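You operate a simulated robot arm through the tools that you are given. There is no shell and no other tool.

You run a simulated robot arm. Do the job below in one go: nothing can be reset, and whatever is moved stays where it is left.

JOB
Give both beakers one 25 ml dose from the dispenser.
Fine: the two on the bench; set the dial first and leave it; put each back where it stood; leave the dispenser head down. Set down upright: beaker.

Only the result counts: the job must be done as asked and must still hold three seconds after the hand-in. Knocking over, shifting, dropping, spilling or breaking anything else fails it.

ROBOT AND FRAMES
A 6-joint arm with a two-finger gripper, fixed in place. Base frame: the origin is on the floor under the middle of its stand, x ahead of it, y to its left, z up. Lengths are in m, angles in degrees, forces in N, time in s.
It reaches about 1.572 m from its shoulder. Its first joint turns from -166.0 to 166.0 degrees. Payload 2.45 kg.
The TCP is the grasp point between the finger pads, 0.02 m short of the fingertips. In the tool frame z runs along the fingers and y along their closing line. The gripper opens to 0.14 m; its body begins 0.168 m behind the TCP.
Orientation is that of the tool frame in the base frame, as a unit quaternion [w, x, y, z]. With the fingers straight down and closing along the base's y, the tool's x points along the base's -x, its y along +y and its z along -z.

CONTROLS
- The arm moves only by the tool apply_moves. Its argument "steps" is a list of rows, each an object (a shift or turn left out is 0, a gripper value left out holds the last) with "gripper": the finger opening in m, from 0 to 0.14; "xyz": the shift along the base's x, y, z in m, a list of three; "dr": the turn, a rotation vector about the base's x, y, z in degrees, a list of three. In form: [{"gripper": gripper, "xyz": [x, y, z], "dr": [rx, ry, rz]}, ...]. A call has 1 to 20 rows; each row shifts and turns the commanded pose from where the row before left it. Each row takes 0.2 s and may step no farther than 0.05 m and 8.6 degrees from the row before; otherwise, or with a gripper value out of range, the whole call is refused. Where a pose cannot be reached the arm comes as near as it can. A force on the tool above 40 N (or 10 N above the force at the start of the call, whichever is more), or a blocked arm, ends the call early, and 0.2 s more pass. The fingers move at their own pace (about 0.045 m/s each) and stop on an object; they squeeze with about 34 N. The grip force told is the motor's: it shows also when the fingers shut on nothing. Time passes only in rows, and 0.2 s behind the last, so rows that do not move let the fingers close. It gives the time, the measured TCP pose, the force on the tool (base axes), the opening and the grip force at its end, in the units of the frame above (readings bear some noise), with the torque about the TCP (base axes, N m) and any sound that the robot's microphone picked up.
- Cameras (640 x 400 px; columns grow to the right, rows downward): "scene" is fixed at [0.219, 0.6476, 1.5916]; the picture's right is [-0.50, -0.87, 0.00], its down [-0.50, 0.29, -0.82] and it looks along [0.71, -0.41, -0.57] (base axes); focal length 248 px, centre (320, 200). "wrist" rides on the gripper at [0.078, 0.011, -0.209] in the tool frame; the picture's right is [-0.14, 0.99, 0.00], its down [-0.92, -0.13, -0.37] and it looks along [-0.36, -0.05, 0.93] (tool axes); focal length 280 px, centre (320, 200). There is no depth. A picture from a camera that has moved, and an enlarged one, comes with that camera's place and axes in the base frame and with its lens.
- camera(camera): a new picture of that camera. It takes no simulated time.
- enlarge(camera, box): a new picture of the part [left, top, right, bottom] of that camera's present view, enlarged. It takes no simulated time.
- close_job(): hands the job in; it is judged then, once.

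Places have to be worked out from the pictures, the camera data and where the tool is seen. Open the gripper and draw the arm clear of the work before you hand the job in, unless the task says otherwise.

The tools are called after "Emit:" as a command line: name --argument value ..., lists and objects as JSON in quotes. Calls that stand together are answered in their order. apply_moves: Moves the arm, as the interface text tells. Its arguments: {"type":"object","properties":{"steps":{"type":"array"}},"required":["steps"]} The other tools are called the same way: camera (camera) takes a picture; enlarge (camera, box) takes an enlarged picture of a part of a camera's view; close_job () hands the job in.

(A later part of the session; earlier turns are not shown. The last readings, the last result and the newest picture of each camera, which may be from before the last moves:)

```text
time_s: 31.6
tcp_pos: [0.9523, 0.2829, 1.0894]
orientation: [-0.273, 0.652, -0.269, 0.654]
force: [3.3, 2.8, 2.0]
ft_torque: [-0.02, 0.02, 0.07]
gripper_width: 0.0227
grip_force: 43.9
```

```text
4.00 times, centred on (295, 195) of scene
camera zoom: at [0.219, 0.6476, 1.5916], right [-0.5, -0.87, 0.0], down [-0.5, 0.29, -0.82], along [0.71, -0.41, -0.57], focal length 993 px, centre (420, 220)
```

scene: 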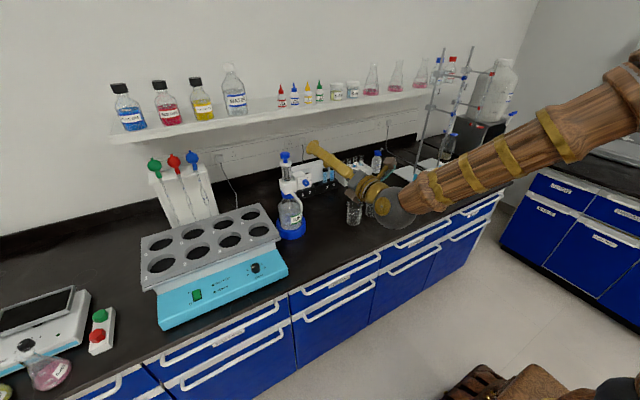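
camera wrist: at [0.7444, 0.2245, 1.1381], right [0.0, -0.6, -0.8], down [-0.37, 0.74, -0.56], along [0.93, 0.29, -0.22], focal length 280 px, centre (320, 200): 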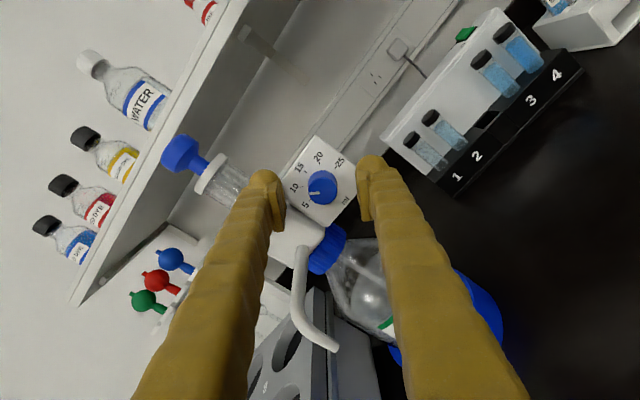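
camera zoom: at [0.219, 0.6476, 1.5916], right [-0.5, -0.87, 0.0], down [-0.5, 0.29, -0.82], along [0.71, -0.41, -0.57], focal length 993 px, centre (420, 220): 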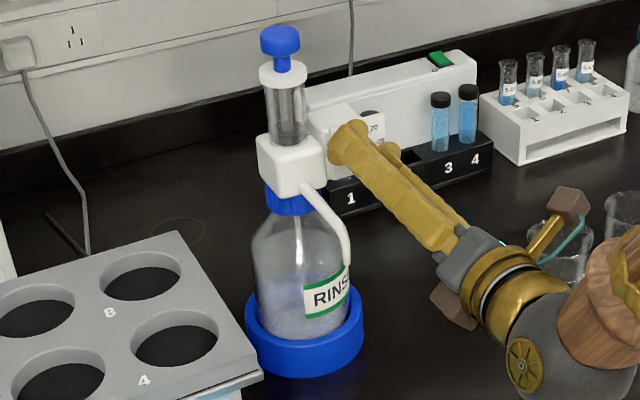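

The knob is gripped at 22.7 mm with little side force. I'll turn it +30° about x first and look.

Emit:
apply_moves --steps '[{"dr": [7.5, 0, 0]}, {"dr": [7.5, 0, 0]}, {"dr": [7.5, 0, 0]}, {"dr": [7.5, 0, 0]}, {}]'

Emit:
enlarge --camera "wrist" --box '[240, 120, 400, 240]'

Emit:
enlarge --camera "scene" --box '[265, 145, 325, 245]'

```text
time_s: 32.8
tcp_pos: [0.953, 0.2854, 1.0913]
orientation: [-0.432, 0.559, -0.429, 0.563]
force: [13.7, 16.0, 15.9]
ft_torque: [-0.03, -0.16, 0.17]
gripper_width: 0.0231
grip_force: 45.1
```

```text
3.33 times, centred on (320, 180) of wrist
camera zoom: at [0.7444, 0.2059, 1.0981], right [0.01, -0.12, -0.99], down [-0.37, 0.92, -0.12], along [0.93, 0.37, -0.04], focal length 935 px, centre (320, 267)
```

zoom: 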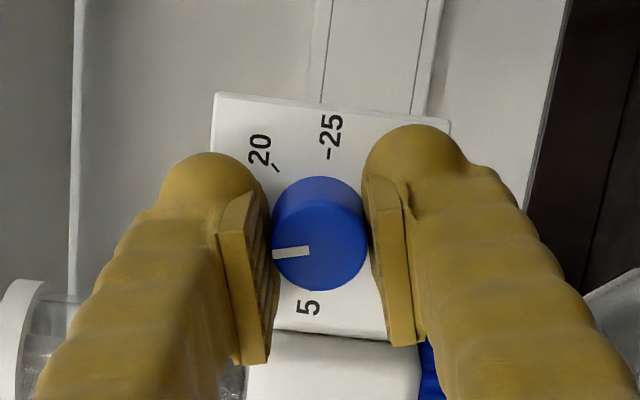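

```text
4.00 times, centred on (295, 195) of scene
camera zoom: at [0.219, 0.6476, 1.5916], right [-0.5, -0.87, 0.0], down [-0.5, 0.29, -0.82], along [0.71, -0.41, -0.57], focal length 993 px, centre (420, 220)
```

zoom: 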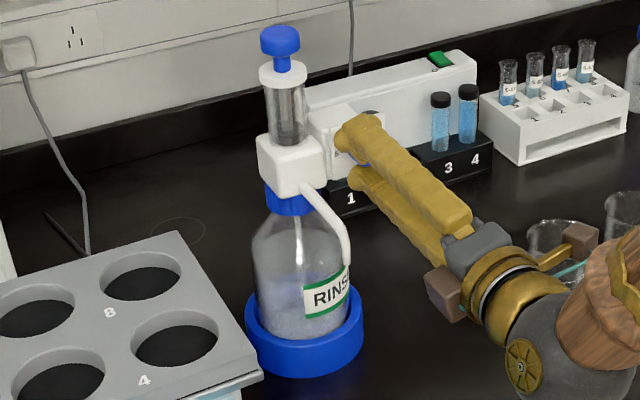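

The knob turns with the fingers, with about 26 N of side load from slight misalignment. I'll shift a millimetre in the load direction to relieve it.

Emit:
apply_moves --steps '[{"xyz": [0.0007, 0.001, 0.001]}, {}]'

```text
time_s: 33.4
tcp_pos: [0.953, 0.2836, 1.0912]
orientation: [-0.433, 0.56, -0.429, 0.561]
force: [-4.9, -2.1, 12.9]
ft_torque: [-0.03, -0.17, -0.09]
gripper_width: 0.0229
grip_force: 45.1
```

Emit:
apply_moves --steps '[{"xyz": [-0.0002, 0, 0.001]}, {}]'

Emit:
apply_moves --steps '[{"dr": [7.5, 0, 0]}, {"dr": [7.5, 0, 0]}, {}]'

```text
time_s: 34.0
tcp_pos: [0.9542, 0.284, 1.0908]
orientation: [-0.431, 0.56, -0.429, 0.562]
force: [3.3, -10.8, 2.4]
ft_torque: [0.05, -0.02, -0.14]
gripper_width: 0.0227
grip_force: 44.7
```

```text
time_s: 34.8
tcp_pos: [0.9519, 0.2833, 1.0916]
orientation: [0.502, -0.498, 0.5, -0.5]
force: [-1.0, -5.6, -6.7]
ft_torque: [-0.01, 0.08, -0.01]
gripper_width: 0.0229
grip_force: 44.6
```

Forces are low and the knob is at about 15. I'll turn 22.5° more, then verify before regrasping.

Emit:
apply_moves --steps '[{"dr": [7.5, 0, 0]}, {"dr": [7.5, 0, 0]}, {"dr": [7.5, 0, 0]}, {}]'

Emit:
enlarge --camera "wrist" --box '[240, 120, 400, 240]'

Emit:
enlarge --camera "scene" --box '[265, 145, 325, 245]'

```text
time_s: 35.8
tcp_pos: [0.9529, 0.2836, 1.0908]
orientation: [0.589, -0.391, 0.587, -0.395]
force: [-6.9, -14.4, -19.5]
ft_torque: [-0.03, 0.23, -0.16]
gripper_width: 0.0229
grip_force: 45.5
```

```text
3.33 times, centred on (320, 180) of wrist
camera zoom: at [0.7441, 0.2173, 1.0498], right [0.0, 0.51, -0.86], down [-0.37, 0.8, 0.47], along [0.93, 0.32, 0.19], focal length 935 px, centre (320, 267)
```

zoom: 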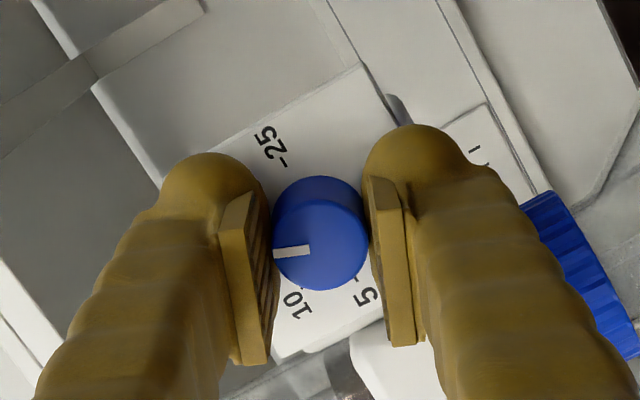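

```text
4.00 times, centred on (295, 195) of scene
camera zoom: at [0.219, 0.6476, 1.5916], right [-0.5, -0.87, 0.0], down [-0.5, 0.29, -0.82], along [0.71, -0.41, -0.57], focal length 993 px, centre (420, 220)
```

zoom: 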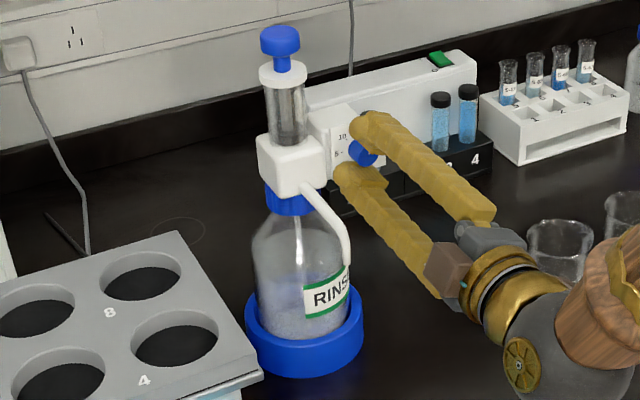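

The pointer has followed (about 17.5 now). I'll release, roll back 67.5° with the fingers open 36 mm, and check alignment for the second bite.

Emit:
apply_moves --steps '[{"gripper": 0.036}, {}, {}]'

Emit:
apply_moves --steps '[{"xyz": [-0.002, 0, 0]}, {"dr": [-7.5, 0, 0]}, {"dr": [-7.5, 0, 0]}, {"dr": [-7.5, 0, 0]}, {"dr": [-7.5, 0, 0]}, {"dr": [-7.5, 0, 0]}, {"dr": [-7.5, 0, 0]}, {"dr": [-7.5, 0, 0]}, {"dr": [-7.5, 0, 0]}, {"dr": [-7.5, 0, 0]}, {}]'

Emit:
enlarge --camera "wrist" --box '[240, 120, 400, 240]'

Emit:
enlarge --camera "scene" --box '[265, 145, 325, 245]'

```text
time_s: 36.6
tcp_pos: [0.9527, 0.2842, 1.0923]
orientation: [0.589, -0.392, 0.587, -0.395]
force: [-0.3, 0.4, -0.4]
ft_torque: [-0.01, -0.01, 0.03]
gripper_width: 0.0362
grip_force: 0.0
```

```text
time_s: 39.0
tcp_pos: [0.9501, 0.2847, 1.0923]
orientation: [-0.272, 0.653, -0.268, 0.654]
force: [-0.9, 0.7, 0.3]
ft_torque: [0.0, 0.0, -0.01]
gripper_width: 0.0358
grip_force: 0.1
```

```text
3.33 times, centred on (320, 180) of wrist
camera zoom: at [0.7418, 0.2213, 1.1386], right [0.01, -0.6, -0.8], down [-0.37, 0.74, -0.56], along [0.93, 0.3, -0.22], focal length 935 px, centre (320, 267)
```

zoom: 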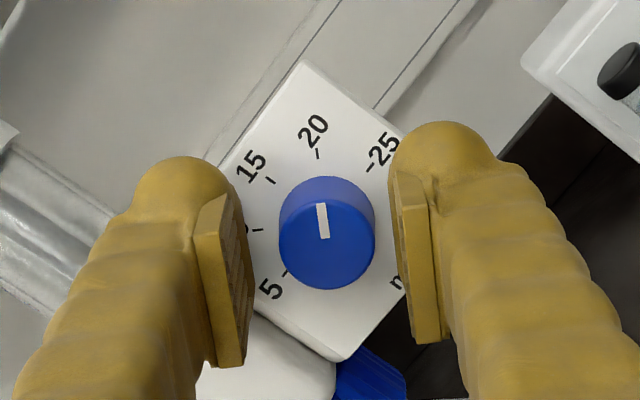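

```text
4.00 times, centred on (295, 195) of scene
camera zoom: at [0.219, 0.6476, 1.5916], right [-0.5, -0.87, 0.0], down [-0.5, 0.29, -0.82], along [0.71, -0.41, -0.57], focal length 993 px, centre (420, 220)
```

zoom: 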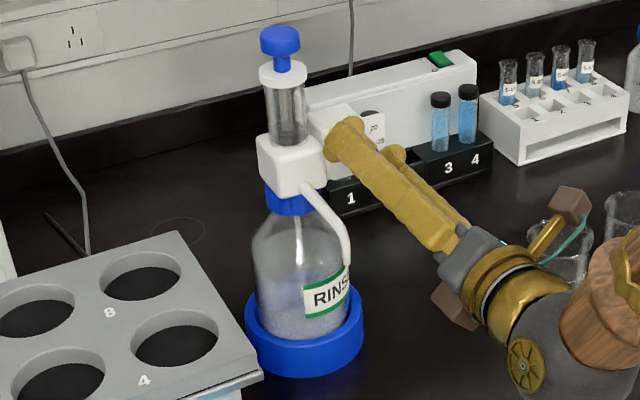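

The pointer now reads 20, having apparently snapped into a detent, so 45° remains. I'll grip again and turn 45°.

Emit:
apply_moves --steps '[{"xyz": [0.002, 0, 0]}, {"gripper": 0.015}, {}, {}]'

Emit:
apply_moves --steps '[{"dr": [7.5, 0, 0]}, {"dr": [7.5, 0, 0]}, {"dr": [7.5, 0, 0]}, {}]'

```text
time_s: 40.0
tcp_pos: [0.9523, 0.2828, 1.0921]
orientation: [-0.272, 0.653, -0.269, 0.653]
force: [4.1, -15.3, -12.7]
ft_torque: [0.03, 0.11, -0.2]
gripper_width: 0.023
grip_force: 42.2
```

```text
time_s: 40.9
tcp_pos: [0.9519, 0.2833, 1.0912]
orientation: [-0.393, 0.588, -0.39, 0.59]
force: [0.6, 0.2, 0.1]
ft_torque: [0.0, 0.05, 0.08]
gripper_width: 0.0228
grip_force: 45.1
stopped in row 4: the force on the tool passed its limit at 41 N (the readings are from after the stop); the commanded pose is now the measured one
```

The side load peaked briefly but has been relieved. I'll continue the remaining 22.5° in smaller bites.

Emit:
apply_moves --steps '[{"dr": [5, 0, 0]}, {"dr": [5, 0, 0]}, {}]'

Emit:
enlarge --camera "wrist" --box '[240, 120, 400, 240]'

```text
time_s: 41.7
tcp_pos: [0.9518, 0.2834, 1.0914]
orientation: [-0.442, 0.551, -0.443, 0.552]
force: [16.1, -11.0, -5.9]
ft_torque: [0.04, 0.06, -0.14]
gripper_width: 0.0229
grip_force: 45.1
```

```text
3.33 times, centred on (320, 180) of wrist
camera zoom: at [0.7436, 0.2053, 1.0963], right [0.0, -0.08, -1.0], down [-0.37, 0.93, -0.08], along [0.93, 0.37, -0.03], focal length 935 px, centre (320, 267)
```

zoom: 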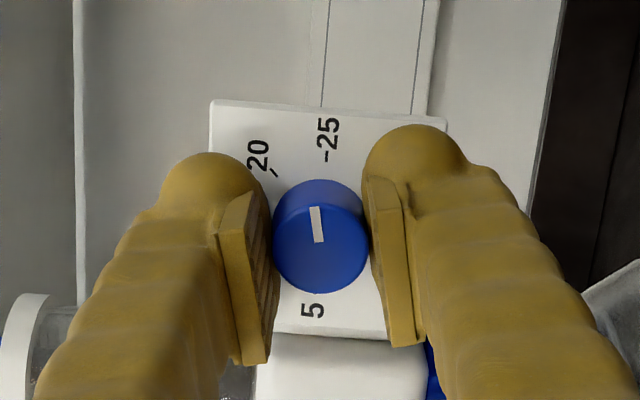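

The pointer is about 12–15° short of 25. I'll relieve the load slightly and turn the remainder.

Emit:
apply_moves --steps '[{"xyz": [0.0005, -0.0005, -0.0003]}, {"dr": [5, 0, 0]}, {"dr": [5, 0, 0]}, {"dr": [3, 0, 0]}, {}]'

Emit:
enlarge --camera "wrist" --box '[240, 120, 400, 240]'

```text
time_s: 42.9
tcp_pos: [0.9526, 0.2836, 1.0913]
orientation: [0.503, -0.498, 0.501, -0.498]
force: [4.2, -6.6, -9.8]
ft_torque: [-0.27, 0.07, -0.05]
gripper_width: 0.0231
grip_force: 44.7
```

```text
3.33 times, centred on (320, 180) of wrist
camera zoom: at [0.7436, 0.2059, 1.0784], right [0.0, 0.14, -0.99], down [-0.37, 0.92, 0.13], along [0.93, 0.36, 0.06], focal length 935 px, centre (320, 267)
```

zoom: 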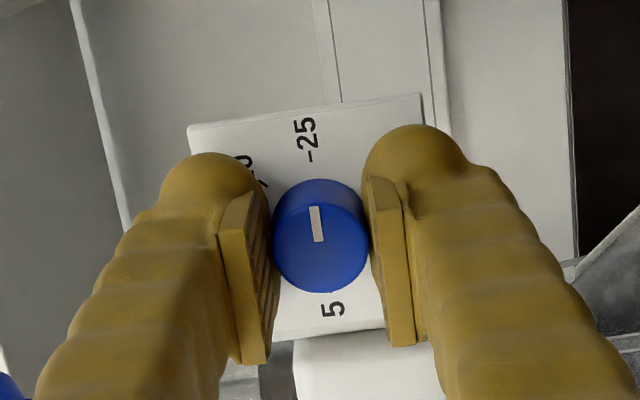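

The pointer lines up with the 25 mark, and there's a slight reaction torque like an end stop. I'll release, back straight out and check the dial.

Emit:
apply_moves --steps '[{"gripper": 0.04}, {}, {}, {"xyz": [-0.01, 0, 0]}, {"xyz": [-0.02, 0, 0]}, {"xyz": [-0.02, 0, 0]}, {"xyz": [-0.02, 0, 0]}, {}]'

Emit:
enlarge --camera "wrist" --box '[240, 90, 400, 210]'

Emit:
enlarge --camera "scene" --box '[285, 165, 335, 205]'

```text
time_s: 44.7
tcp_pos: [0.8812, 0.2825, 1.0931]
orientation: [0.502, -0.498, 0.501, -0.499]
force: [-0.1, 0.7, 0.3]
ft_torque: [0.0, 0.03, -0.01]
gripper_width: 0.0401
grip_force: 0.2
```

```text
3.33 times, centred on (320, 150) of wrist
camera zoom: at [0.6738, 0.2059, 1.08], right [0.0, 0.14, -0.99], down [-0.37, 0.92, 0.13], along [0.93, 0.36, 0.06], focal length 935 px, centre (320, 367)
```

zoom: 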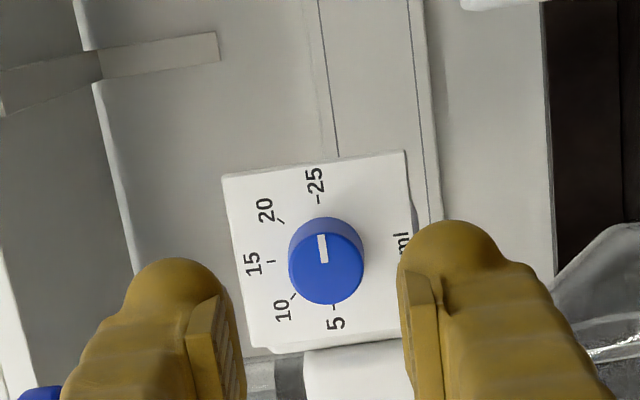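

```text
10.00 times, centred on (310, 185) of scene
camera zoom: at [0.219, 0.6476, 1.5916], right [-0.5, -0.87, 0.0], down [-0.5, 0.29, -0.82], along [0.71, -0.41, -0.57], focal length 2482 px, centre (420, 350)
```

zoom: 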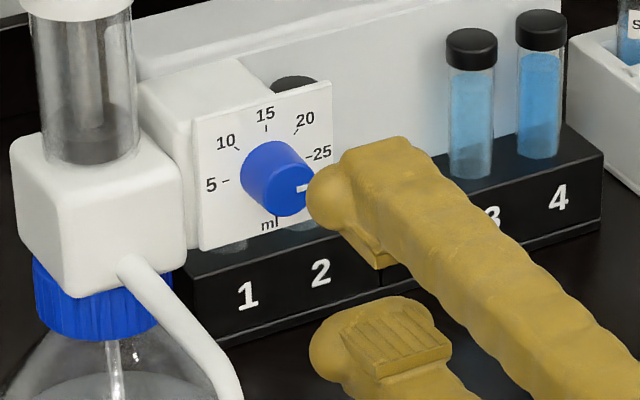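

The pointer looks to be at 25. I'll retreat back and up so both cameras can see the dial unobstructed.

Emit:
apply_moves --steps '[{"xyz": [-0.03, 0, 0]}, {"xyz": [-0.02, 0, 0.02]}, {"xyz": [0, -0.01, 0.04]}, {"xyz": [0, -0.01, 0.04]}, {"xyz": [0, -0.01, 0.04]}, {}]'

Emit:
enlarge --camera "scene" --box '[292, 172, 318, 192]'

Emit:
camera --camera "wrist"

Emit:
enlarge --camera "scene" --box '[265, 145, 325, 245]'

```text
time_s: 46.1
tcp_pos: [0.8321, 0.253, 1.2332]
orientation: [0.503, -0.497, 0.501, -0.499]
force: [0.1, 0.6, 1.1]
ft_torque: [0.03, 0.03, -0.01]
gripper_width: 0.0397
grip_force: 0.1
```

```text
16.00 times, centred on (305, 182) of scene
camera zoom: at [0.219, 0.6476, 1.5916], right [-0.5, -0.87, 0.0], down [-0.5, 0.29, -0.82], along [0.71, -0.41, -0.57], focal length 3970 px, centre (560, 488)
```

zoom: 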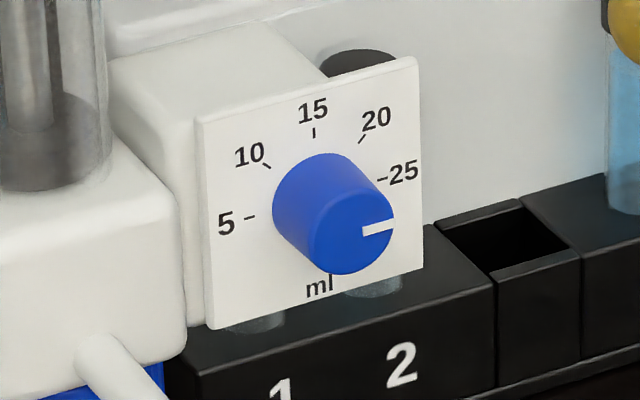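

```text
taken
camera wrist: at [0.6231, 0.1762, 1.2208], right [0.0, 0.14, -0.99], down [-0.37, 0.92, 0.13], along [0.93, 0.36, 0.06], focal length 280 px, centre (320, 200)
```

wrist: 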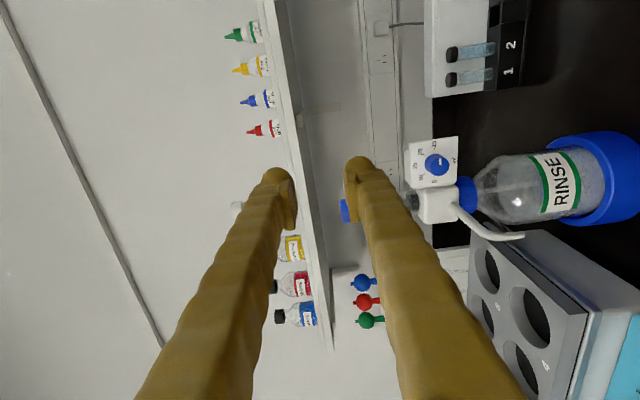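

```text
4.00 times, centred on (295, 195) of scene
camera zoom: at [0.219, 0.6476, 1.5916], right [-0.5, -0.87, 0.0], down [-0.5, 0.29, -0.82], along [0.71, -0.41, -0.57], focal length 993 px, centre (420, 220)
```

zoom: 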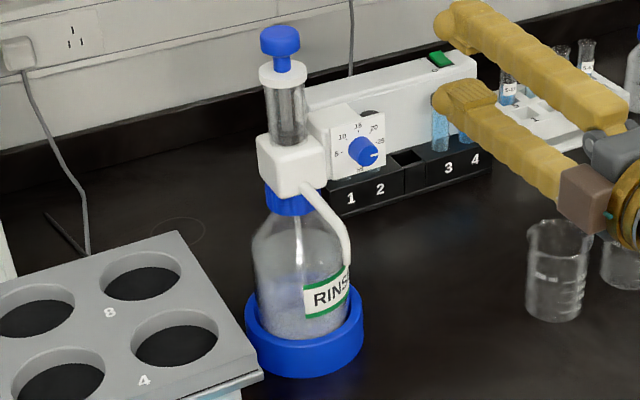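

The dial reads 25 and the dispenser hasn't moved. Next I'll reorient for picking up the nearer beaker: roll to -180° so the camera is on top, then tilt the fingers downward, all at a safe height.

Emit:
apply_moves --steps '[{"gripper": 0.1, "dr": [-7.5, 0, 0]}, {"dr": [-7.5, 0, 0], "xyz": [-0.01, -0.01, 0.01]}, {"dr": [-7.5, 0, 0], "xyz": [-0.01, -0.01, 0.01]}, {"dr": [-7.5, 0, 0], "xyz": [-0.01, -0.01, 0.01]}, {"dr": [-7.5, 0, 0]}, {"dr": [-7.5, 0, 0]}, {"dr": [-7.5, 0, 0]}, {"dr": [-7.5, 0, 0]}, {"dr": [-7.5, 0, 0]}, {"dr": [-7.5, 0, 0]}, {"dr": [-7.5, 0, 0]}, {"dr": [-7.5, 0, 0]}, {}]'

Emit:
apply_moves --steps '[{"dr": [0, 8, 0]}, {"dr": [0, 8, 0]}, {"dr": [0, 8, 0]}, {"dr": [0, 8, 0]}, {"dr": [0, 8, 0]}, {}]'

Emit:
camera --camera "wrist"

Emit:
camera --camera "scene"

```text
time_s: 48.9
tcp_pos: [0.8026, 0.2219, 1.2619]
orientation: [-0.002, 0.707, -0.002, 0.707]
force: [-0.5, 1.0, -0.2]
ft_torque: [-0.01, 0.03, 0.01]
gripper_width: 0.1003
grip_force: 0.1
```

```text
time_s: 50.3
tcp_pos: [0.8033, 0.2223, 1.2626]
orientation: [-0.003, 0.906, -0.001, 0.423]
force: [-0.8, 0.6, 0.3]
ft_torque: [-0.01, -0.01, -0.01]
gripper_width: 0.0999
grip_force: 0.0
```

```text
taken
camera wrist: at [0.6931, 0.2114, 1.4548], right [-0.09, -0.99, -0.11], down [-0.87, 0.13, -0.47], along [0.48, 0.06, -0.88], focal length 280 px, centre (320, 200)
```

wrist: 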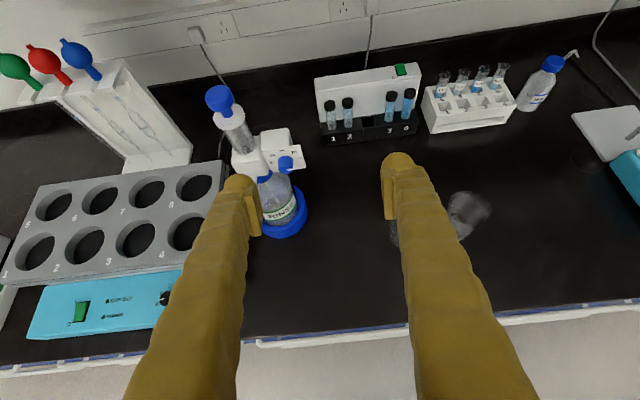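

```text
taken
```

scene: 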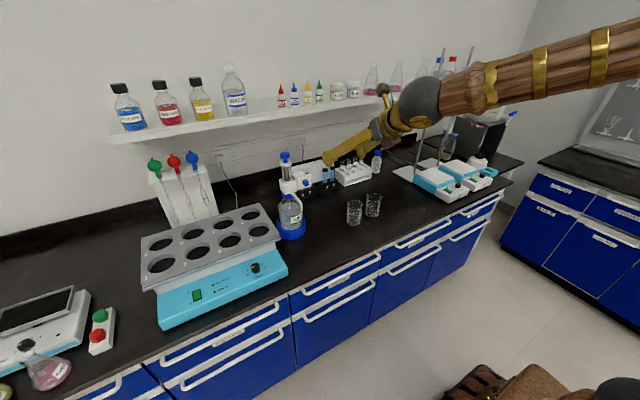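

This orientation works and gives an upright view. Now I'll yaw -45° so the fingers straddle the beaker diagonally, clear of its neighbour, and shift toward beaker A at height.

Emit:
apply_moves --steps '[{"dr": [0, 0, -7.5]}, {"dr": [0, 0, -7.5]}, {"dr": [0, 0, -7.5]}, {"dr": [0, 0, -7.5]}, {"dr": [0, 0, -7.5]}, {"dr": [0, 0, -7.5]}, {}]'

Emit:
apply_moves --steps '[{"xyz": [0.01, -0.015, -0.03]}, {"xyz": [0.01, -0.015, -0.03]}, {"xyz": [0.01, -0.015, -0.03]}, {"xyz": [0, -0.015, -0.03]}, {}]'

Emit:
camera --camera "wrist"

Emit:
camera --camera "scene"

```text
time_s: 51.9
tcp_pos: [0.8016, 0.2227, 1.2612]
orientation: [0.16, 0.836, -0.349, 0.392]
force: [-0.2, -0.2, 0.9]
ft_torque: [-0.03, -0.04, 0.03]
gripper_width: 0.1003
grip_force: 0.1
```

```text
time_s: 53.1
tcp_pos: [0.8337, 0.1649, 1.1411]
orientation: [0.16, 0.836, -0.349, 0.392]
force: [-0.1, -0.2, -0.2]
ft_torque: [-0.03, -0.02, -0.01]
gripper_width: 0.1001
grip_force: 0.0
```

```text
taken
camera wrist: at [0.7476, 0.2344, 1.3335], right [-0.76, -0.64, -0.11], down [-0.52, 0.71, -0.47], along [0.38, -0.3, -0.88], focal length 280 px, centre (320, 200)
```

wrist: 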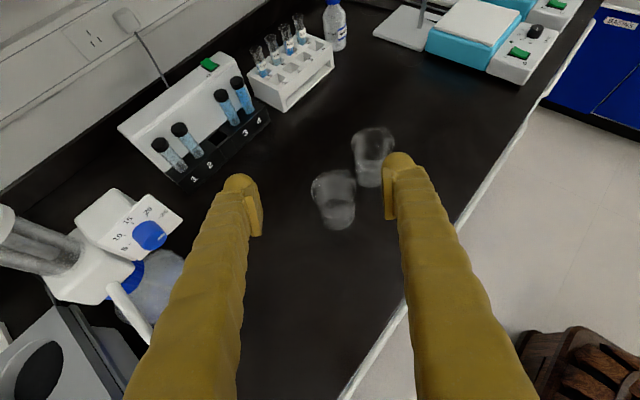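

```text
taken
```

scene: 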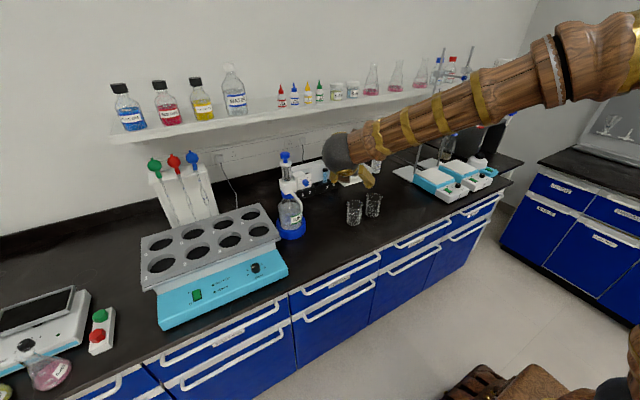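

The beakers are visible between the fingers. I'll zoom in to measure the beakers' positions from this pose.

Emit:
enlarge --camera "wrist" --box '[270, 110, 430, 250]'

Emit:
enlarge --camera "scene" --box '[335, 180, 395, 230]'

```text
2.86 times, centred on (350, 180) of wrist
camera zoom: at [0.7476, 0.2344, 1.3335], right [-0.76, -0.64, -0.11], down [-0.52, 0.71, -0.47], along [0.38, -0.3, -0.88], focal length 801 px, centre (234, 257)
```

zoom: 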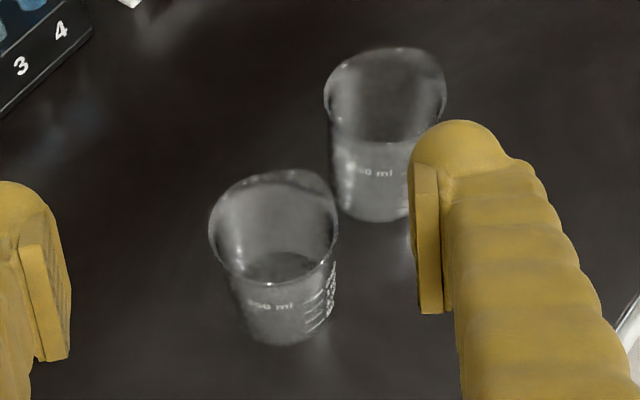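

```text
8.00 times, centred on (365, 205) of scene
camera zoom: at [0.219, 0.6476, 1.5916], right [-0.5, -0.87, 0.0], down [-0.5, 0.29, -0.82], along [0.71, -0.41, -0.57], focal length 1985 px, centre (-40, 160)
```

zoom: 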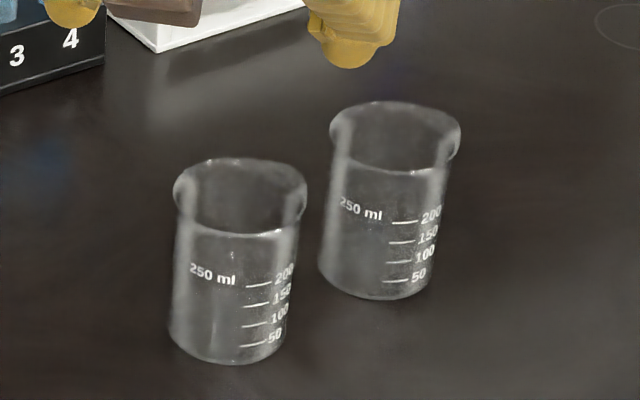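

Beaker A is near (0.911, 0.072) with its rim at z≈0.944, and B is near (0.912, -0.039). I'll go to a pre-grasp point about 12 cm back along the tool axis and re-check centring.

Emit:
apply_moves --steps '[{"xyz": [0.002, -0.0047, -0.0273]}, {"xyz": [0.002, -0.0047, -0.0273]}, {"xyz": [0.002, -0.0047, -0.0273]}, {"xyz": [0.002, -0.0047, -0.0273]}, {"xyz": [0.002, -0.0047, -0.0273]}, {"xyz": [0.002, -0.0047, -0.0273]}, {}]'

Emit:
camera --camera "wrist"

Emit:
camera --camera "scene"

```text
time_s: 54.7
tcp_pos: [0.8449, 0.1345, 0.9789]
orientation: [0.159, 0.836, -0.349, 0.392]
force: [-0.4, 0.8, 0.0]
ft_torque: [-0.01, 0.0, -0.01]
gripper_width: 0.0999
grip_force: 0.1
```

```text
taken
camera wrist: at [0.7588, 0.2043, 1.1717], right [-0.76, -0.64, -0.11], down [-0.52, 0.71, -0.47], along [0.38, -0.3, -0.88], focal length 280 px, centre (320, 200)
```

wrist: 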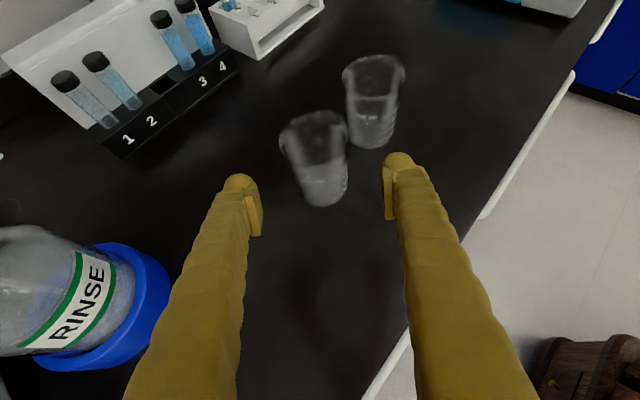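

```text
taken
```

scene: 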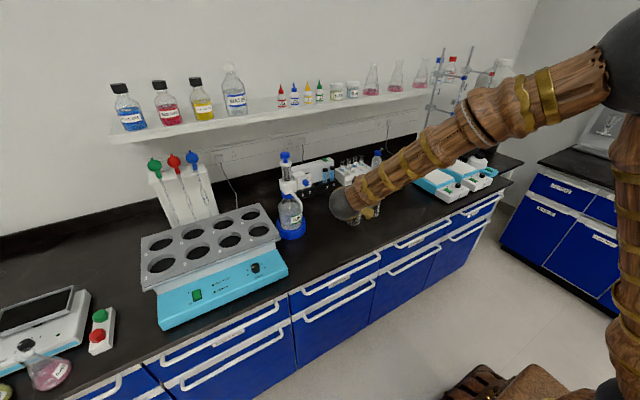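

Emit:
enlarge --camera "wrist" --box '[250, 90, 410, 230]'

Emit:
enlarge --camera "scene" --box '[320, 165, 400, 235]'

```text
2.86 times, centred on (330, 160) of wrist
camera zoom: at [0.7588, 0.2043, 1.1717], right [-0.76, -0.64, -0.11], down [-0.52, 0.71, -0.47], along [0.38, -0.3, -0.88], focal length 801 px, centre (291, 314)
```

zoom: 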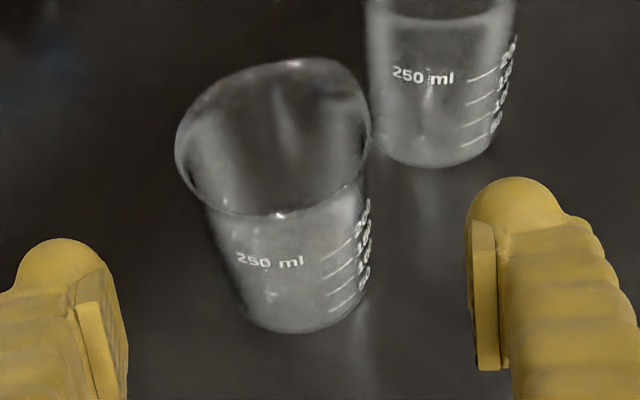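

```text
5.71 times, centred on (360, 200) of scene
camera zoom: at [0.219, 0.6476, 1.5916], right [-0.5, -0.87, 0.0], down [-0.5, 0.29, -0.82], along [0.71, -0.41, -0.57], focal length 1418 px, centre (91, 200)
```

zoom: 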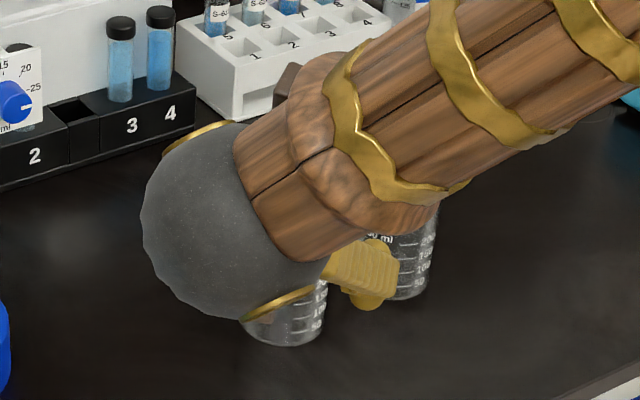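

Beaker A is centred on the approach line to within about 2 mm. I'll advance most of the way with the fingers straddling it, then look.

Emit:
apply_moves --steps '[{"xyz": [0.0108, -0.0103, -0.0135]}, {"xyz": [0.0108, -0.0103, -0.0135]}, {"xyz": [0.0108, -0.0103, -0.0135]}, {"xyz": [0.0108, -0.0103, -0.0135]}, {}]'

Emit:
camera --camera "wrist"

Emit:
enlarge --camera "scene" --box '[320, 165, 400, 235]'

```text
time_s: 55.9
tcp_pos: [0.8896, 0.0926, 0.9251]
orientation: [0.159, 0.837, -0.349, 0.391]
force: [0.2, -0.2, -0.5]
ft_torque: [-0.04, -0.03, -0.03]
gripper_width: 0.1001
grip_force: 0.0
```

```text
taken
camera wrist: at [0.8041, 0.164, 1.1175], right [-0.76, -0.64, -0.11], down [-0.52, 0.71, -0.47], along [0.38, -0.3, -0.88], focal length 280 px, centre (320, 200)
```

wrist: 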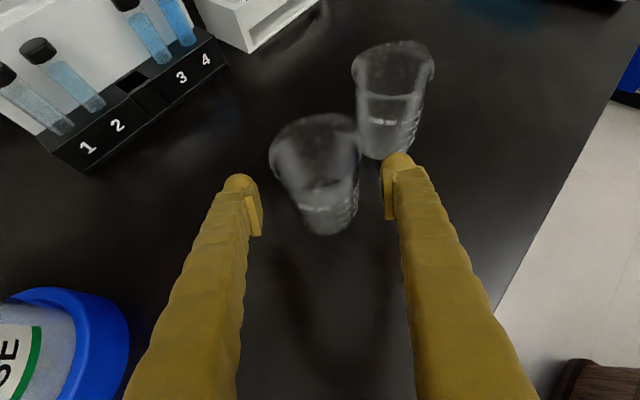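

```text
5.71 times, centred on (360, 200) of scene
camera zoom: at [0.219, 0.6476, 1.5916], right [-0.5, -0.87, 0.0], down [-0.5, 0.29, -0.82], along [0.71, -0.41, -0.57], focal length 1418 px, centre (91, 200)
```

zoom: 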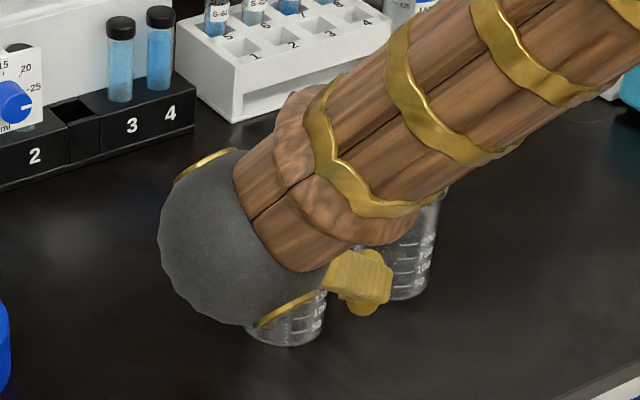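

The clearances look good on both sides, with B untouched. I'll make the final 35 mm to the grasp point.

Emit:
apply_moves --steps '[{"xyz": [0.0068, -0.0067, -0.009]}, {"xyz": [0.0068, -0.0067, -0.009]}, {"xyz": [0.0068, -0.0067, -0.009]}, {}]'

Emit:
camera --camera "wrist"

```text
time_s: 56.9
tcp_pos: [0.9084, 0.0727, 0.899]
orientation: [0.159, 0.836, -0.348, 0.392]
force: [-0.3, 0.0, 0.0]
ft_torque: [0.02, -0.02, 0.0]
gripper_width: 0.1
grip_force: 0.1
```

```text
taken
camera wrist: at [0.8228, 0.1429, 1.0915], right [-0.76, -0.64, -0.11], down [-0.52, 0.71, -0.47], along [0.38, -0.3, -0.88], focal length 280 px, centre (320, 200)
```

wrist: 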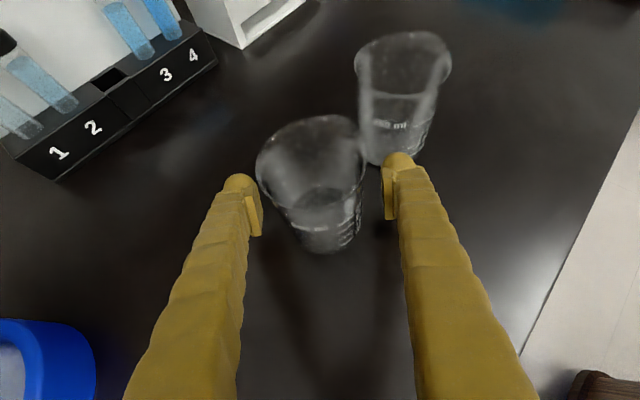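

The beaker axis passes right through the grasp point. I'll close gently on it.

Emit:
apply_moves --steps '[{"gripper": 0.075}, {}, {"gripper": 0.055}, {}, {}]'

Emit:
camera --camera "wrist"

Emit:
enlarge --camera "scene" --box '[320, 165, 400, 235]'

```text
time_s: 58.1
tcp_pos: [0.9075, 0.0729, 0.8975]
orientation: [0.158, 0.837, -0.348, 0.391]
force: [1.5, 0.1, 2.0]
ft_torque: [-0.05, 0.06, 0.02]
gripper_width: 0.0706
grip_force: 34.1
```

```text
taken
camera wrist: at [0.8228, 0.1429, 1.0915], right [-0.76, -0.64, -0.11], down [-0.52, 0.71, -0.47], along [0.38, -0.3, -0.88], focal length 280 px, centre (320, 200)
```

wrist: 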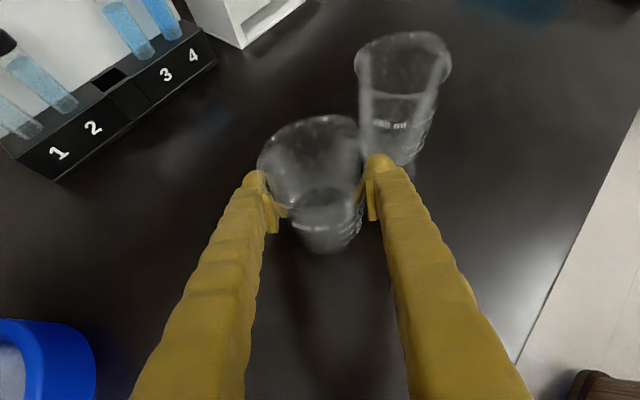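

```text
5.71 times, centred on (360, 200) of scene
camera zoom: at [0.219, 0.6476, 1.5916], right [-0.5, -0.87, 0.0], down [-0.5, 0.29, -0.82], along [0.71, -0.41, -0.57], focal length 1418 px, centre (91, 200)
```

zoom: 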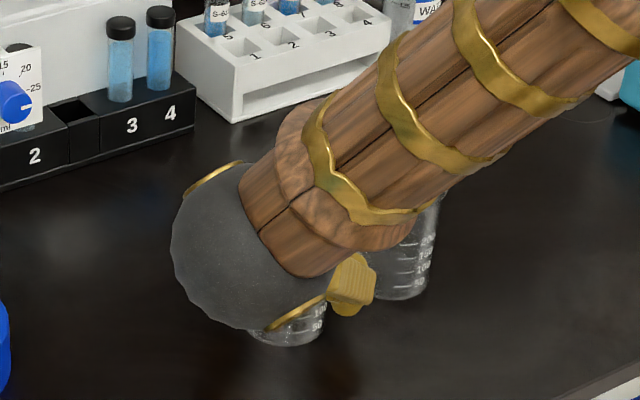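

Gripped at 70.6 mm with 34 N and no side load. I'll lift 5 cm straight up and check that the beaker comes up level.

Emit:
apply_moves --steps '[{"xyz": [0, 0, 0.005]}, {"xyz": [0, 0, 0.01]}, {"xyz": [0, 0, 0.01]}, {"xyz": [0, 0, 0.01]}, {"xyz": [0, 0, 0.01]}, {"xyz": [0, 0, 0.005]}, {}]'

Emit:
camera --camera "wrist"

Emit:
enlarge --camera "scene" --box '[320, 165, 400, 235]'

```text
time_s: 59.7
tcp_pos: [0.9085, 0.0715, 0.9453]
orientation: [0.159, 0.836, -0.349, 0.392]
force: [0.1, -0.7, -0.6]
ft_torque: [0.03, -0.03, 0.02]
gripper_width: 0.0709
grip_force: 33.7
```

```text
taken
camera wrist: at [0.8231, 0.1432, 1.1396], right [-0.76, -0.64, -0.11], down [-0.52, 0.71, -0.47], along [0.38, -0.3, -0.88], focal length 280 px, centre (320, 200)
```

wrist: 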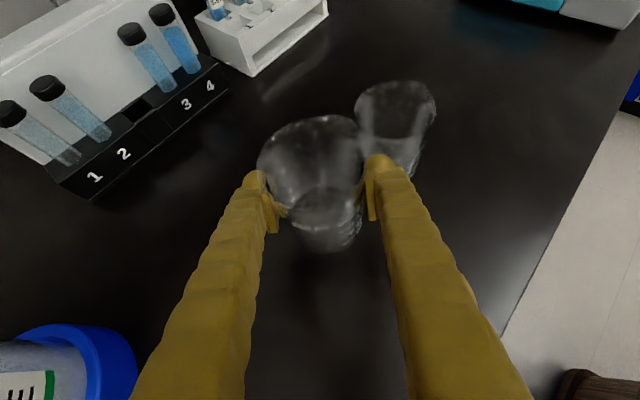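

```text
5.71 times, centred on (360, 200) of scene
camera zoom: at [0.219, 0.6476, 1.5916], right [-0.5, -0.87, 0.0], down [-0.5, 0.29, -0.82], along [0.71, -0.41, -0.57], focal length 1418 px, centre (91, 200)
```

zoom: 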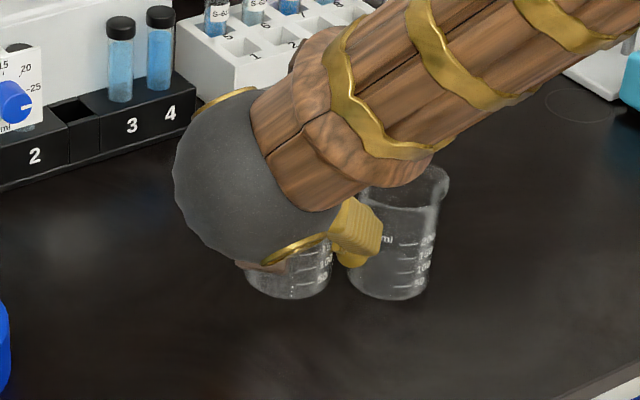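

The beaker is lifted securely and B is undisturbed. I'll carry it back toward the robot, then sideways toward the dispenser while yawing the hand to face forward.

Emit:
apply_moves --steps '[{"xyz": [-0.0135, 0.01, 0]}, {"xyz": [-0.0135, 0.01, 0]}, {"xyz": [-0.0135, 0.01, 0]}, {"xyz": [-0.0135, 0.01, 0]}, {"xyz": [-0.0135, 0.01, 0]}, {"xyz": [-0.0135, 0.01, 0]}, {}]'

Emit:
apply_moves --steps '[{"xyz": [0, 0.02, 0], "dr": [0, 0, 5]}, {"xyz": [0, 0.02, 0], "dr": [0, 0, 5]}, {"xyz": [0, 0.02, 0], "dr": [0, 0, 5]}, {"xyz": [0, 0.02, 0], "dr": [0, 0, 5]}, {"xyz": [0, 0.02, 0], "dr": [0, 0, 5]}, {"xyz": [0, 0.02, 0], "dr": [0, 0, 5]}, {"xyz": [0, 0.02, 0], "dr": [0, 0, 5]}, {"xyz": [0, 0.02, 0], "dr": [0, 0, 5]}, {"xyz": [0, 0.02, 0], "dr": [0, 0, 5]}, {"xyz": [0, 0.02, 0]}, {"xyz": [0, 0.015, 0]}, {}]'

Emit:
camera --camera "wrist"

Emit:
enlarge --camera "scene" --box '[240, 130, 400, 270]'

```text
time_s: 61.3
tcp_pos: [0.8267, 0.1317, 0.9469]
orientation: [0.159, 0.837, -0.349, 0.391]
force: [0.0, -0.3, -0.7]
ft_torque: [-0.02, -0.03, -0.03]
gripper_width: 0.0707
grip_force: 34.0
```

```text
time_s: 63.9
tcp_pos: [0.8273, 0.3482, 0.9466]
orientation: [-0.004, 0.906, -0.002, 0.423]
force: [0.3, -0.1, -1.3]
ft_torque: [0.02, -0.03, -0.01]
gripper_width: 0.0707
grip_force: 33.8
```

```text
taken
camera wrist: at [0.7175, 0.3372, 1.1395], right [-0.09, -0.99, -0.11], down [-0.87, 0.13, -0.47], along [0.48, 0.06, -0.88], focal length 280 px, centre (320, 200)
```

wrist: 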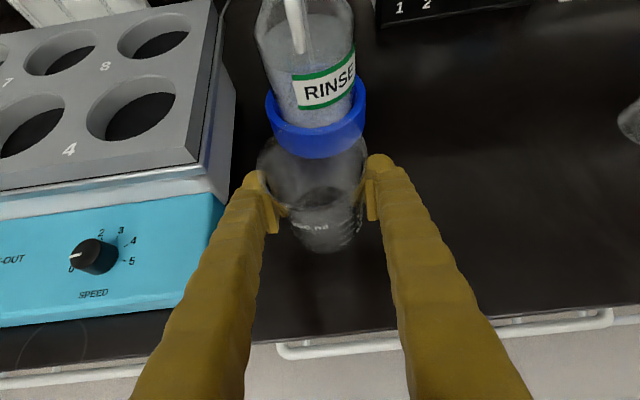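

```text
2.86 times, centred on (320, 200) of scene
camera zoom: at [0.219, 0.6476, 1.5916], right [-0.5, -0.87, 0.0], down [-0.5, 0.29, -0.82], along [0.71, -0.41, -0.57], focal length 709 px, centre (320, 200)
```

zoom: 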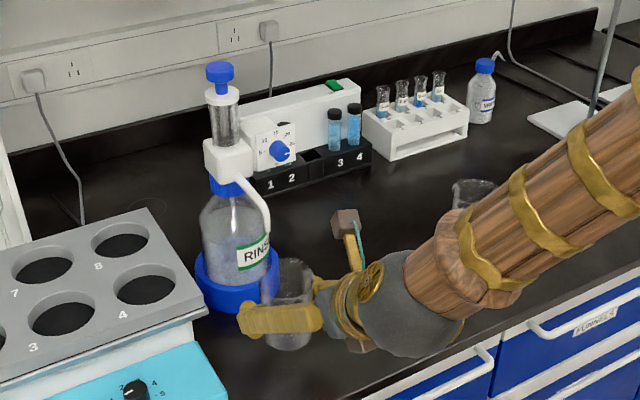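

The beaker is held level in front of the nozzle, whose tip I place at about (0.880, 0.347, 1.035). I'll slide it under the nozzle, biased slightly to -y for clearance from the stirrer on the left.

Emit:
apply_moves --steps '[{"xyz": [0.01, -0.002, 0]}, {"xyz": [0.01, -0.002, 0]}, {"xyz": [0.01, -0.002, 0]}, {"xyz": [0.01, -0.001, 0]}, {"xyz": [0.011, 0, 0]}, {}]'

Emit:
camera --camera "wrist"

Emit:
enlarge --camera "scene" --box '[255, 170, 355, 250]'

```text
time_s: 65.3
tcp_pos: [0.8784, 0.3401, 0.946]
orientation: [-0.002, 0.906, -0.002, 0.423]
force: [-0.4, 0.9, 0.2]
ft_torque: [-0.01, 0.01, 0.01]
gripper_width: 0.0705
grip_force: 34.2
```

```text
taken
camera wrist: at [0.7686, 0.3291, 1.1385], right [-0.09, -0.99, -0.11], down [-0.87, 0.13, -0.47], along [0.48, 0.06, -0.88], focal length 280 px, centre (320, 200)
```

wrist: 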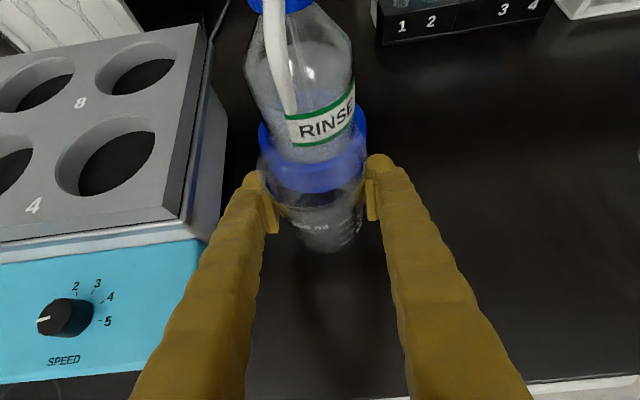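

```text
5.00 times, centred on (305, 210) of scene
camera zoom: at [0.219, 0.6476, 1.5916], right [-0.5, -0.87, 0.0], down [-0.5, 0.29, -0.82], along [0.71, -0.41, -0.57], focal length 1241 px, centre (395, 150)
```

zoom: 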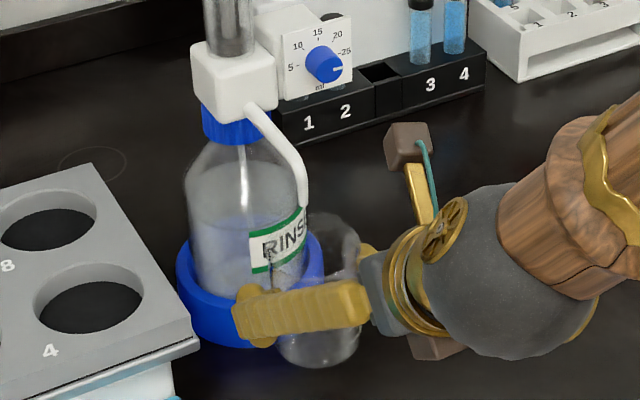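

The nozzle tip sits over the beaker opening, about 6 mm from its centre. I'll lower toward the bench, slowing for contact.

Emit:
apply_moves --steps '[{"xyz": [0, 0, -0.01]}, {"xyz": [0, 0, -0.01]}, {"xyz": [0, 0, -0.01]}, {"xyz": [0, 0, -0.008]}, {"xyz": [0, 0, -0.006]}, {}]'

Emit:
apply_moves --steps '[{"xyz": [0, 0, -0.002]}, {"xyz": [0, 0, -0.002]}, {}]'

Emit:
apply_moves --steps '[{"xyz": [0, 0, -0.001]}, {}]'

```text
time_s: 66.7
tcp_pos: [0.8768, 0.3395, 0.9012]
orientation: [-0.003, 0.906, -0.002, 0.423]
force: [-0.3, 0.0, -1.3]
ft_torque: [-0.01, 0.01, 0.03]
gripper_width: 0.0705
grip_force: 34.1
```

```text
time_s: 67.5
tcp_pos: [0.8786, 0.3415, 0.8982]
orientation: [-0.002, 0.906, -0.003, 0.424]
force: [-3.0, -4.9, 15.3]
ft_torque: [0.24, 0.23, 0.09]
gripper_width: 0.0705
grip_force: 33.7
```

```text
time_s: 68.1
tcp_pos: [0.8783, 0.3403, 0.898]
orientation: [-0.003, 0.906, -0.002, 0.424]
force: [-3.9, -2.1, 27.5]
ft_torque: [0.37, 0.14, 0.17]
gripper_width: 0.0703
grip_force: 33.3
```

The beaker is on the bench, pressed a bit hard at 27 N. I'll ease up by 1.5 mm and then open to 88 mm.

Emit:
apply_moves --steps '[{"xyz": [0, 0, 0.0015]}, {}]'

Emit:
apply_moves --steps '[{"gripper": 0.078}, {}, {"gripper": 0.088}, {}, {}]'

Emit:
camera --camera "wrist"

Emit:
enlarge --camera "scene" --box '[255, 170, 355, 250]'

```text
time_s: 68.7
tcp_pos: [0.8772, 0.3407, 0.8985]
orientation: [-0.002, 0.906, -0.002, 0.423]
force: [4.6, -1.0, 13.5]
ft_torque: [0.15, -0.29, -0.04]
gripper_width: 0.07
grip_force: 33.9
```

```text
time_s: 69.9
tcp_pos: [0.8776, 0.3412, 0.8982]
orientation: [-0.002, 0.906, -0.002, 0.423]
force: [0.3, 0.0, 0.1]
ft_torque: [0.03, -0.03, -0.02]
gripper_width: 0.0882
grip_force: 0.1
```

```text
taken
camera wrist: at [0.7687, 0.3303, 1.0912], right [-0.09, -0.99, -0.11], down [-0.87, 0.13, -0.47], along [0.48, 0.06, -0.88], focal length 280 px, centre (320, 200)
```

wrist: 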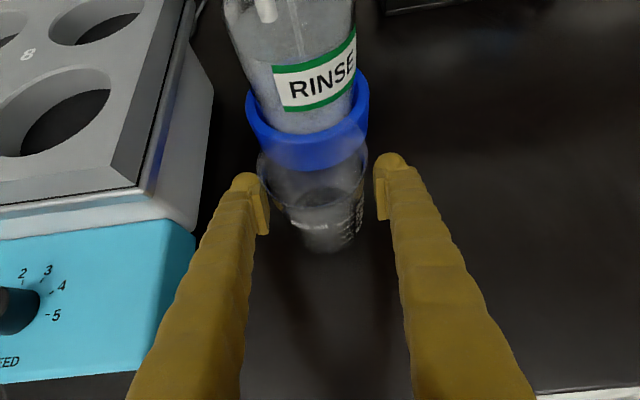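

```text
5.00 times, centred on (305, 210) of scene
camera zoom: at [0.219, 0.6476, 1.5916], right [-0.5, -0.87, 0.0], down [-0.5, 0.29, -0.82], along [0.71, -0.41, -0.57], focal length 1241 px, centre (395, 150)
```

zoom: 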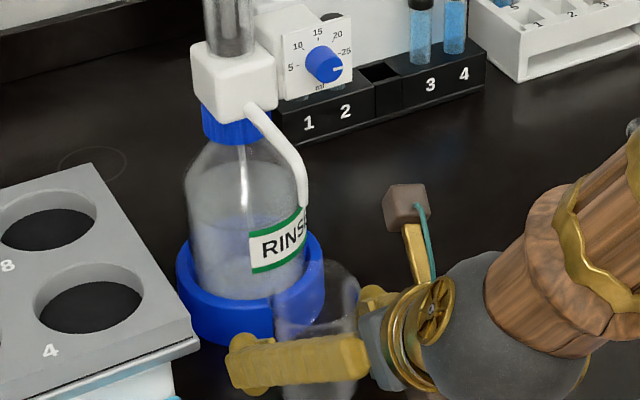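

The beaker stands free under the nozzle. I'll retreat straight back along the tool axis.

Emit:
apply_moves --steps '[{"xyz": [-0.0077, 0, 0.0064]}, {"xyz": [-0.0153, 0, 0.0129]}, {"xyz": [-0.0153, 0, 0.0129]}, {"xyz": [-0.0153, 0, 0.0129]}, {"xyz": [-0.0153, 0, 0.0129]}, {"xyz": [-0.0153, 0, 0.0129]}, {"xyz": [-0.0153, 0, 0.0129]}, {"xyz": [-0.0153, 0, 0.0129]}, {}]'

Emit:
camera --camera "wrist"

Emit:
enlarge --camera "scene" --box '[255, 170, 355, 250]'

```text
time_s: 71.9
tcp_pos: [0.7638, 0.3421, 0.9938]
orientation: [-0.004, 0.907, -0.001, 0.422]
force: [0.7, -0.4, -0.5]
ft_torque: [-0.01, 0.02, -0.01]
gripper_width: 0.0881
grip_force: 0.0
```

```text
taken
camera wrist: at [0.6541, 0.3302, 1.1878], right [-0.09, -0.99, -0.11], down [-0.87, 0.13, -0.47], along [0.48, 0.06, -0.88], focal length 280 px, centre (320, 200)
```

wrist: 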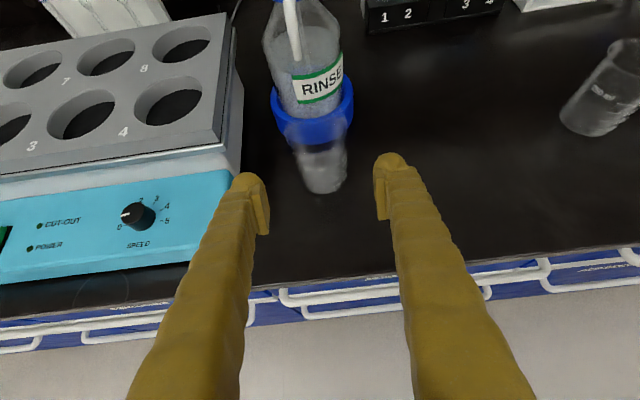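

```text
5.00 times, centred on (305, 210) of scene
camera zoom: at [0.219, 0.6476, 1.5916], right [-0.5, -0.87, 0.0], down [-0.5, 0.29, -0.82], along [0.71, -0.41, -0.57], focal length 1241 px, centre (395, 150)
```

zoom: 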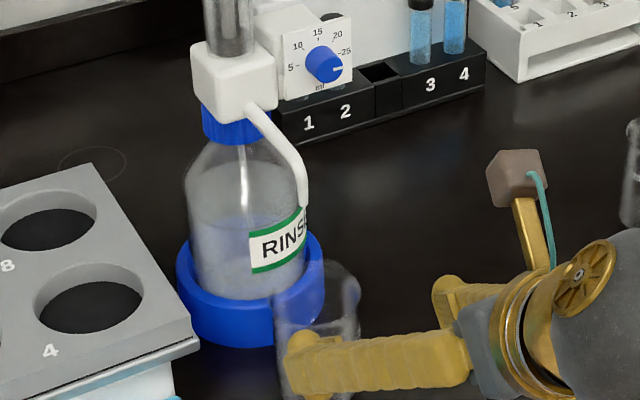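

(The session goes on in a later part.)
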